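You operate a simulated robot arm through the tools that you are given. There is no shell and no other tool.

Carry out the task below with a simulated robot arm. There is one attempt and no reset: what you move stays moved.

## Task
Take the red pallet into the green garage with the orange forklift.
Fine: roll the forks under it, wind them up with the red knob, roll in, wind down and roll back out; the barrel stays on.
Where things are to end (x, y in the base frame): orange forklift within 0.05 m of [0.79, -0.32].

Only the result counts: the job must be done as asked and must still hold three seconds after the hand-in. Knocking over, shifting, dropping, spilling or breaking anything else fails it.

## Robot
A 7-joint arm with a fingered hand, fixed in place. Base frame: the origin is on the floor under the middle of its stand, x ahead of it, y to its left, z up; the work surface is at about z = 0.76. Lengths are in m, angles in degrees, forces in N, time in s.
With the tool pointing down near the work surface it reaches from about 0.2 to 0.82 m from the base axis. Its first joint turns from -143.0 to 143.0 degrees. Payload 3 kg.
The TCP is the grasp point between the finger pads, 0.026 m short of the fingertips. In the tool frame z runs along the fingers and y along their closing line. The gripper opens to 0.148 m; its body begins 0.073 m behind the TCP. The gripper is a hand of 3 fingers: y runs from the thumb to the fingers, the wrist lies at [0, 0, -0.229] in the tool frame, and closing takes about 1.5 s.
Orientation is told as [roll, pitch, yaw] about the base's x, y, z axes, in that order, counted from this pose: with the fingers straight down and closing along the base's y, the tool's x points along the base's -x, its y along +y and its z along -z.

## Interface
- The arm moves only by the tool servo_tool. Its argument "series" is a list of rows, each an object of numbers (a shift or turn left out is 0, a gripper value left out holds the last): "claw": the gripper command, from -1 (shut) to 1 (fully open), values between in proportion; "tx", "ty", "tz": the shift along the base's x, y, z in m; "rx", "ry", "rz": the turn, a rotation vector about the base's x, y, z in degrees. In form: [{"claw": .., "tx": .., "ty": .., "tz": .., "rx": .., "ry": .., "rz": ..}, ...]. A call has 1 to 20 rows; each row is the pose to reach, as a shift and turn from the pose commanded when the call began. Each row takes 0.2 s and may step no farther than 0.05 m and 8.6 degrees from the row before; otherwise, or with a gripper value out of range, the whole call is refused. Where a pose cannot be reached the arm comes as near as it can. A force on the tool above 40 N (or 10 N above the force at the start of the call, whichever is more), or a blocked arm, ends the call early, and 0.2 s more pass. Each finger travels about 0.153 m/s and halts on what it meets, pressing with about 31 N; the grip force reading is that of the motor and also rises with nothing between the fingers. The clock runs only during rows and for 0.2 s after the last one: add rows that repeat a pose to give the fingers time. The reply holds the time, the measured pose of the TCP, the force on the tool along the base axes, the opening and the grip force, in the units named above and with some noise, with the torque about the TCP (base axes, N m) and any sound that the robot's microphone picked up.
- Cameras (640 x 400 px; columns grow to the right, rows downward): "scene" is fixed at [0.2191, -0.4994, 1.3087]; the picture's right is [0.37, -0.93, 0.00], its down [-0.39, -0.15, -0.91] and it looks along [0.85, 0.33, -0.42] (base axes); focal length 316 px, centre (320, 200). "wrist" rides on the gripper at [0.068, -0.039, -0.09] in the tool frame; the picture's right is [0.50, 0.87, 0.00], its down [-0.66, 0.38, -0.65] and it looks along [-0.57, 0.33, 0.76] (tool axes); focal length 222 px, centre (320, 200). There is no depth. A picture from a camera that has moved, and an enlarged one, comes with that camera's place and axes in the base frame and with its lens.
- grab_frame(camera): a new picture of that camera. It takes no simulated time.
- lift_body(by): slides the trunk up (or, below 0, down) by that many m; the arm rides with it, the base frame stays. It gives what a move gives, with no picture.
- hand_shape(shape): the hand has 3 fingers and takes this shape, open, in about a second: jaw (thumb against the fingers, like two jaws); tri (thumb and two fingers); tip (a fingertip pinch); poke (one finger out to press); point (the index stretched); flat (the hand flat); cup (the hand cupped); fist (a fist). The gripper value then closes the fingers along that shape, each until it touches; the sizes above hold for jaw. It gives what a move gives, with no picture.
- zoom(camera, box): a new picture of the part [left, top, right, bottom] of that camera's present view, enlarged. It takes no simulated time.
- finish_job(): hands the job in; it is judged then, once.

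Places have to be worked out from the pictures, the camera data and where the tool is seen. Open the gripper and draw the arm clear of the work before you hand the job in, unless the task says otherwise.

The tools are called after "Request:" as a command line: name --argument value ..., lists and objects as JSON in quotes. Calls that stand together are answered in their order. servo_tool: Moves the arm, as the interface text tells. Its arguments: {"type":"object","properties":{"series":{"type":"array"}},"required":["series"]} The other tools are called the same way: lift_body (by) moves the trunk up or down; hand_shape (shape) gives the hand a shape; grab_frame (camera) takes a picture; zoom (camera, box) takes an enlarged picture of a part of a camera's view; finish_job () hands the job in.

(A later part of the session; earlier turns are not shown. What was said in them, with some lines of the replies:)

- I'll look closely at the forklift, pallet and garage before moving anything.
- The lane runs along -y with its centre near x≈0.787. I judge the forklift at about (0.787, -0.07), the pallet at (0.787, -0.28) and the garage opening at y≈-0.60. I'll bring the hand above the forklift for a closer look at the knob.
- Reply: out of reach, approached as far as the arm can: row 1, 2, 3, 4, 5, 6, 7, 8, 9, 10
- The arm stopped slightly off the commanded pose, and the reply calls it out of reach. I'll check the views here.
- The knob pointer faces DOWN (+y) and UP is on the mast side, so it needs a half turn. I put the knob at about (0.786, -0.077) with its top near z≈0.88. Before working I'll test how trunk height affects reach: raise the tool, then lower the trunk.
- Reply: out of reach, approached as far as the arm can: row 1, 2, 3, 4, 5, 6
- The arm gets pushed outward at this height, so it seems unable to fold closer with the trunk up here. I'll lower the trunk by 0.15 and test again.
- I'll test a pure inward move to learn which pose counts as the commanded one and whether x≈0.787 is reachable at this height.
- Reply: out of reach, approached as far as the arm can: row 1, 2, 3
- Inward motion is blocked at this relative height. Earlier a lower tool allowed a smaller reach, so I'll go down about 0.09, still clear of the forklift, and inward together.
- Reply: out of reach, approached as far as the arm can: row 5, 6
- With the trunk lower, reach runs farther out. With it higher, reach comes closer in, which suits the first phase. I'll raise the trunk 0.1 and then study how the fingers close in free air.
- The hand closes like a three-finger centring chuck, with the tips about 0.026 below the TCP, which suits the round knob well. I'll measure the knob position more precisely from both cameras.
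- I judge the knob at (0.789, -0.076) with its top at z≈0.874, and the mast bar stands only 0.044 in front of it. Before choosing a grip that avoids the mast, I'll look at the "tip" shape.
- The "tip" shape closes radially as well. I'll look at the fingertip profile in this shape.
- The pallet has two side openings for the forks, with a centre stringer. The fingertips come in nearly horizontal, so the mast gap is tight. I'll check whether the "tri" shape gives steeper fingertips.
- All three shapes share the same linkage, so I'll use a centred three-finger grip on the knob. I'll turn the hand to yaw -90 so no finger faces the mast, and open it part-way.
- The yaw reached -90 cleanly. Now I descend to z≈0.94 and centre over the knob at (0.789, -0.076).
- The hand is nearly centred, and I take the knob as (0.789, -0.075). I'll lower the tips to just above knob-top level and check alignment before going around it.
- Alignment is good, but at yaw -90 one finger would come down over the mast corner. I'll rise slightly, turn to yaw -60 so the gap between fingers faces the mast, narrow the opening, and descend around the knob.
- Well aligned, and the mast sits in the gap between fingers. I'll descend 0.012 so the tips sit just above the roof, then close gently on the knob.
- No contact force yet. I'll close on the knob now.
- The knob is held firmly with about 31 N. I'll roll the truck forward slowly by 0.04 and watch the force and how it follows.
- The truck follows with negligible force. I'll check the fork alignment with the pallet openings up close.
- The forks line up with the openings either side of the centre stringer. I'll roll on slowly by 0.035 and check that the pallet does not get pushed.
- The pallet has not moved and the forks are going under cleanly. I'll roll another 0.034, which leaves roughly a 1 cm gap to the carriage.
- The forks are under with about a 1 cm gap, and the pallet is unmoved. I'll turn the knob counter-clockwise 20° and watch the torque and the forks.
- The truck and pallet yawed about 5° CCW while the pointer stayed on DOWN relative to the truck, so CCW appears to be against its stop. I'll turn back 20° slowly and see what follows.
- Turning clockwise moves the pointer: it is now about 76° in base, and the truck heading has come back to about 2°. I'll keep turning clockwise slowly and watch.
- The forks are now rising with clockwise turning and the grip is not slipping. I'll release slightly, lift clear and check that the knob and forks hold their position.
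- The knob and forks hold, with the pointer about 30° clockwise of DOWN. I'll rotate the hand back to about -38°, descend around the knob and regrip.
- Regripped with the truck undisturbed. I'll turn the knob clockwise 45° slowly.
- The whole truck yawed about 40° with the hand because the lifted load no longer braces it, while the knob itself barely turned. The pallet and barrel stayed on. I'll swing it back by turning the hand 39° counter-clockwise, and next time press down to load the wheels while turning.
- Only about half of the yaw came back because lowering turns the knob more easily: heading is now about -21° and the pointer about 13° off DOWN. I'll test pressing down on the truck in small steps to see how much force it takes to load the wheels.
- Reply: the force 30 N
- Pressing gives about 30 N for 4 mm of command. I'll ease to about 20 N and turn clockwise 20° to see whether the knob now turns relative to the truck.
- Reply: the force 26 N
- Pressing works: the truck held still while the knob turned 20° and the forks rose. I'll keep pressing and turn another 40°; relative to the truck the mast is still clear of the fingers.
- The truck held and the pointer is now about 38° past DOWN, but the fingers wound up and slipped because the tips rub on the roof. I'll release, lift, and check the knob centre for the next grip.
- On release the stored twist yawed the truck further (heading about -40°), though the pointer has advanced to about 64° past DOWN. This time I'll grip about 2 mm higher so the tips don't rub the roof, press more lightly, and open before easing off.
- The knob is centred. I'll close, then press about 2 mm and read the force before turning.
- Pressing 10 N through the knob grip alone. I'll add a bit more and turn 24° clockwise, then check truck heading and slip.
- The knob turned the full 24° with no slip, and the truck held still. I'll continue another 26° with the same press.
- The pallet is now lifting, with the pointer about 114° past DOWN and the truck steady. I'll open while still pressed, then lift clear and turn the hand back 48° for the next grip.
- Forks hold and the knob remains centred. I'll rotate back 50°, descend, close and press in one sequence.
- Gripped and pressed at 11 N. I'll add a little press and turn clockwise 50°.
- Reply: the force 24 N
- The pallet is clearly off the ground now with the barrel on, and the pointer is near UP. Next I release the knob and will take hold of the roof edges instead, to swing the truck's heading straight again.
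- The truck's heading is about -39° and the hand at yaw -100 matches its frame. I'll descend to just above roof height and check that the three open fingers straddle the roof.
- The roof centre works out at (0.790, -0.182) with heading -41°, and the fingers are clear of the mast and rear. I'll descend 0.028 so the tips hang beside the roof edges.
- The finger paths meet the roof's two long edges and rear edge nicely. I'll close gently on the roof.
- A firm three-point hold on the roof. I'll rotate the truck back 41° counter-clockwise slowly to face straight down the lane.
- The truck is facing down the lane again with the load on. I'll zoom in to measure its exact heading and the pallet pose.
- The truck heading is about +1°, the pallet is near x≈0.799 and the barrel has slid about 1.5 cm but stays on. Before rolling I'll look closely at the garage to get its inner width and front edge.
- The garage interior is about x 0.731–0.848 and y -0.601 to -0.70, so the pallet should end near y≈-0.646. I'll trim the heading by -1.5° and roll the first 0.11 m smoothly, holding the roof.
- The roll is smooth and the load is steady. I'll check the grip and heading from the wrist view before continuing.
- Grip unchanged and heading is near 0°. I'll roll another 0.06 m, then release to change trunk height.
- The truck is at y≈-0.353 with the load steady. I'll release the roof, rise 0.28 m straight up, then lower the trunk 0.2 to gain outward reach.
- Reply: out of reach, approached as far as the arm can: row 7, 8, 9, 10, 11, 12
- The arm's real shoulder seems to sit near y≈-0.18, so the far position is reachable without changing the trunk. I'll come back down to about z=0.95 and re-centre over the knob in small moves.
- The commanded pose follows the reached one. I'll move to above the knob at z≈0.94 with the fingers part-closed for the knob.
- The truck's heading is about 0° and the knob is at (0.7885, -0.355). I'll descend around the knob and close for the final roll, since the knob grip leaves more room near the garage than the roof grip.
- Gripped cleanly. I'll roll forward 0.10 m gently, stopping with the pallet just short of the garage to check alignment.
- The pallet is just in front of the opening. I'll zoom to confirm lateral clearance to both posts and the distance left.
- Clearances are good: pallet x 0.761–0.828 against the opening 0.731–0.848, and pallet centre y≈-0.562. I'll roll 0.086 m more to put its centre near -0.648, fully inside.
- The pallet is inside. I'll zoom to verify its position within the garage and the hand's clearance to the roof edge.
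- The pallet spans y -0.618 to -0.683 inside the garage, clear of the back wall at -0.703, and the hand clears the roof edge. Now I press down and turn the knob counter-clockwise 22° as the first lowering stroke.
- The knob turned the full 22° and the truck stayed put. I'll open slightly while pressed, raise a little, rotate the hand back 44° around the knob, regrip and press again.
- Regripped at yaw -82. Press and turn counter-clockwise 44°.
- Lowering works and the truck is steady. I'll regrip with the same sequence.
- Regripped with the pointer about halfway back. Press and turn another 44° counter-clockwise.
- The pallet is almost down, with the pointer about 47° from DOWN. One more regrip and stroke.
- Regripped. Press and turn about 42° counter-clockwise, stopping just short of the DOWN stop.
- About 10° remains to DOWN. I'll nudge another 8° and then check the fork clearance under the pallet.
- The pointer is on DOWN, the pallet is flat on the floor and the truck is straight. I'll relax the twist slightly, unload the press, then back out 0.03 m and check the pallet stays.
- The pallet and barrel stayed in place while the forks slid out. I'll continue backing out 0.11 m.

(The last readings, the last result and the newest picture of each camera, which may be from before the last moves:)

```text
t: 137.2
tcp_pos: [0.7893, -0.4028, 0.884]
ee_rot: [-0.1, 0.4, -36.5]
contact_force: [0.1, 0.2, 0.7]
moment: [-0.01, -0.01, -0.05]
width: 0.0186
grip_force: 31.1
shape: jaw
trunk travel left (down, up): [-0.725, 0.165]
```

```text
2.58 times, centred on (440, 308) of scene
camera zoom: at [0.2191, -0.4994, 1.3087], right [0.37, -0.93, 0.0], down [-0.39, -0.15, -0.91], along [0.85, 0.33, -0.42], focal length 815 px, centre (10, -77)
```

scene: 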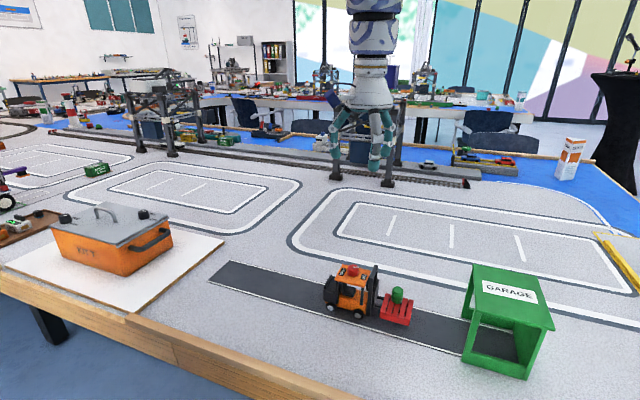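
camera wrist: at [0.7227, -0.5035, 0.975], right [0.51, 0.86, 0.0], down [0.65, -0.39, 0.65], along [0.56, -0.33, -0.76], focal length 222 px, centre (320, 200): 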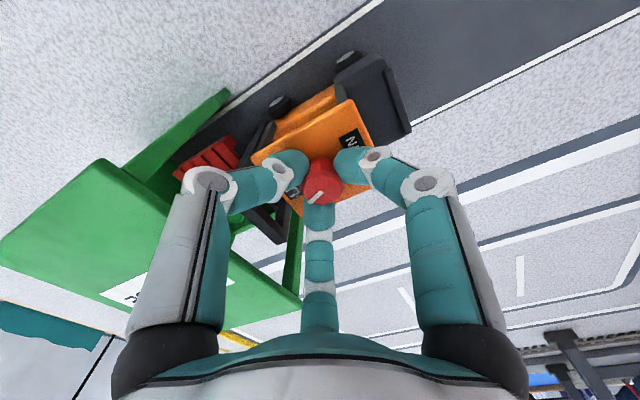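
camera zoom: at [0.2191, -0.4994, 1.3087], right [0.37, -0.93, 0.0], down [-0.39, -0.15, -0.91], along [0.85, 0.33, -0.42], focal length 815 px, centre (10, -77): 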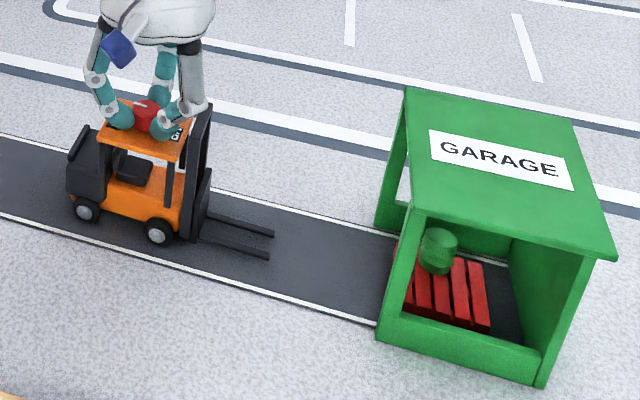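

The truck is clear and straight. I'll roll back the last 0.08 m to bring it to about y≈-0.322.

Request:
servo_tool --series '[{"ty": 0.002}, {"ty": 0.006}, {"ty": 0.012}, {"ty": 0.019}, {"ty": 0.027}, {"ty": 0.035}, {"ty": 0.043}, {"ty": 0.051}, {"ty": 0.059}, {"ty": 0.066}, {"ty": 0.072}, {"ty": 0.077}, {"ty": 0.079}, {"ty": 0.08}, {"ty": 0.08}]'

Request:
zoom --camera "scene" --box '[290, 220, 430, 330]'

Request:
zoom --camera "wrist" --box '[180, 60, 420, 260]'

```text
t: 140.4
tcp_pos: [0.7887, -0.3213, 0.8843]
ee_rot: [-0.1, 0.4, -36.4]
contact_force: [0.0, 0.2, -0.1]
moment: [-0.06, 0.01, 0.0]
width: 0.0186
grip_force: 31.0
shape: jaw
trunk travel left (down, up): [-0.725, 0.165]
```

```text
3.64 times, centred on (360, 275) of scene
camera zoom: at [0.2191, -0.4994, 1.3087], right [0.37, -0.93, 0.0], down [-0.39, -0.15, -0.91], along [0.85, 0.33, -0.42], focal length 1149 px, centre (174, -73)
```

zoom: 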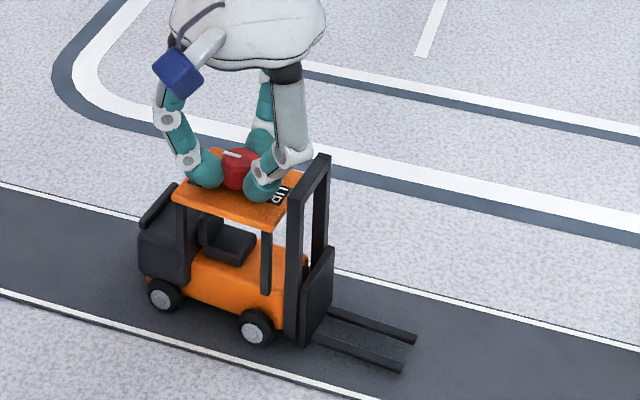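

```text
2.00 times, centred on (300, 160) of wrist
camera zoom: at [0.7123, -0.3138, 0.9753], right [0.11, 0.99, 0.0], down [0.76, -0.09, 0.65], along [0.65, -0.07, -0.76], focal length 444 px, centre (360, 280)
```

zoom: 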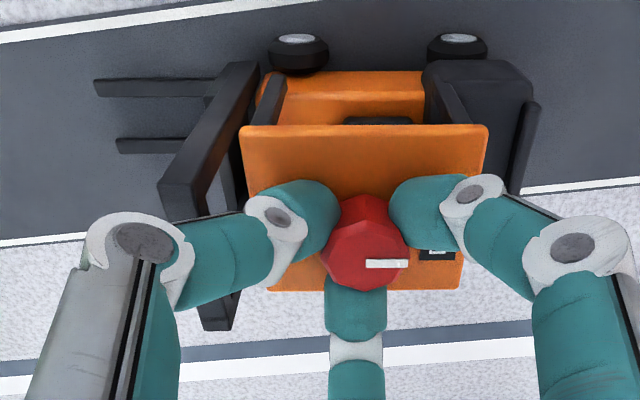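

The truck is at (0.789, -0.321), which is within tolerance. I'll open the fingers wide enough to clear the knob, lift straight up, and then retreat toward the starting pose.

Request:
servo_tool --series '[{"claw": -0.45}, {"claw": -0.45}, {"claw": -0.45}, {"claw": -0.45, "tz": 0.01}, {"tz": 0.03}, {"tz": 0.06}, {"tz": 0.1, "tx": 0.005}, {"tz": 0.14, "tx": 0.015}, {"tz": 0.18, "tx": 0.03, "claw": 0.5}, {"tz": 0.22, "tx": 0.042, "claw": 1}, {"tz": 0.26, "tx": 0.052, "claw": 1}, {"tz": 0.3, "tx": 0.057, "claw": 1}, {"tz": 0.3, "tx": 0.057, "claw": 1}]'

Request:
grab_frame --camera "scene"

Request:
zoom --camera "scene" --box '[300, 240, 420, 335]'

Request:
zoom --camera "scene" --box '[440, 255, 570, 385]'

```text
t: 143.2
tcp_pos: [0.8457, -0.322, 1.1841]
ee_rot: [-0.1, 0.4, -36.5]
contact_force: [1.6, -0.3, 0.8]
moment: [-0.03, 0.03, 0.0]
width: 0.148
grip_force: 0.0
shape: jaw
trunk travel left (down, up): [-0.725, 0.165]
```

```text
taken
```

scene: 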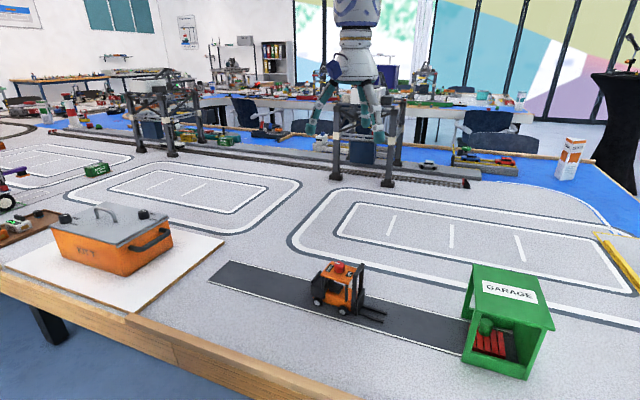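

```text
4.21 times, centred on (360, 288) of scene
camera zoom: at [0.2191, -0.4994, 1.3087], right [0.37, -0.93, 0.0], down [-0.39, -0.15, -0.91], along [0.85, 0.33, -0.42], focal length 1330 px, centre (152, -168)
```

zoom: 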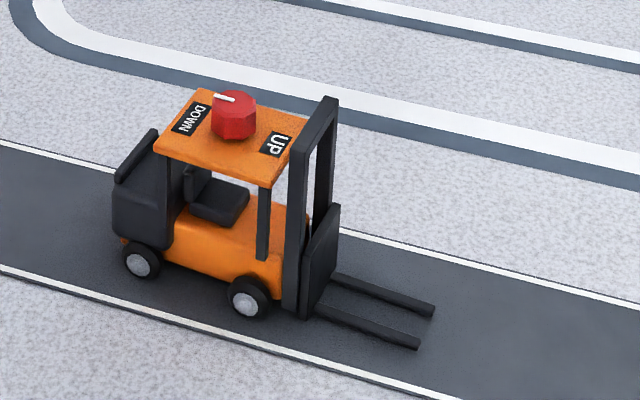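

```text
3.08 times, centred on (505, 320) of scene
camera zoom: at [0.2191, -0.4994, 1.3087], right [0.37, -0.93, 0.0], down [-0.39, -0.15, -0.91], along [0.85, 0.33, -0.42], focal length 972 px, centre (-249, -169)
```

zoom: 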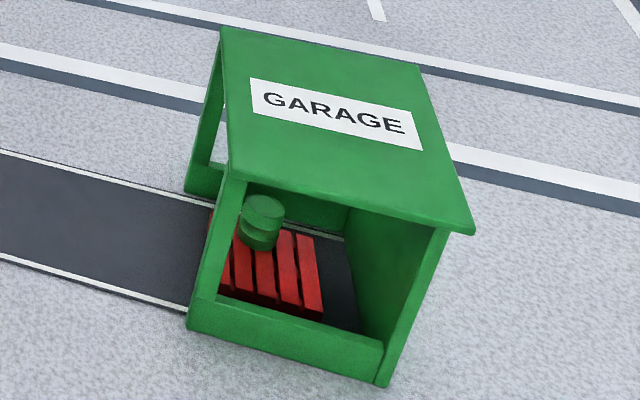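

The forklift rests at about (0.789, -0.32) with its forks down. The pallet and barrel sit flat inside the garage, nothing else has moved, and the hand is open and well clear. I'm handing in the job.

Request:
finish_job

```text
The job is handed in.
```

The red pallet is in the green garage with the barrel still on it. The forklift is backed out to about (0.789, -0.32) with its forks down. I've handed the job in; no verdict came back.

- **Pallet:** it sits flat on the garage floor, roughly y -0.614 to -0.68. That is about 1 cm inside the front edge and 2 cm short of the back wall.
- **Forklift:** it is within the 0.05 m tolerance by my measurements. Its heading is a few degrees off straight.
- **Knob:** it only raises the forks when turned clockwise. My first try, counter-clockwise, hit the stop and turned the truck a few degrees. Once the load was up, turning it also swung the truck about 40° off line, so I held the roof, brought it back straight, and pressed down for the remaining turns.
- **Barrel:** it looked shifted by about 1.5 cm on the pallet partway through the lifting, but it never came off and looks near the middle in the last picture.
- **Everything else:** I saw nothing else shifted in the last picture, and the arm is open and clear of the table.
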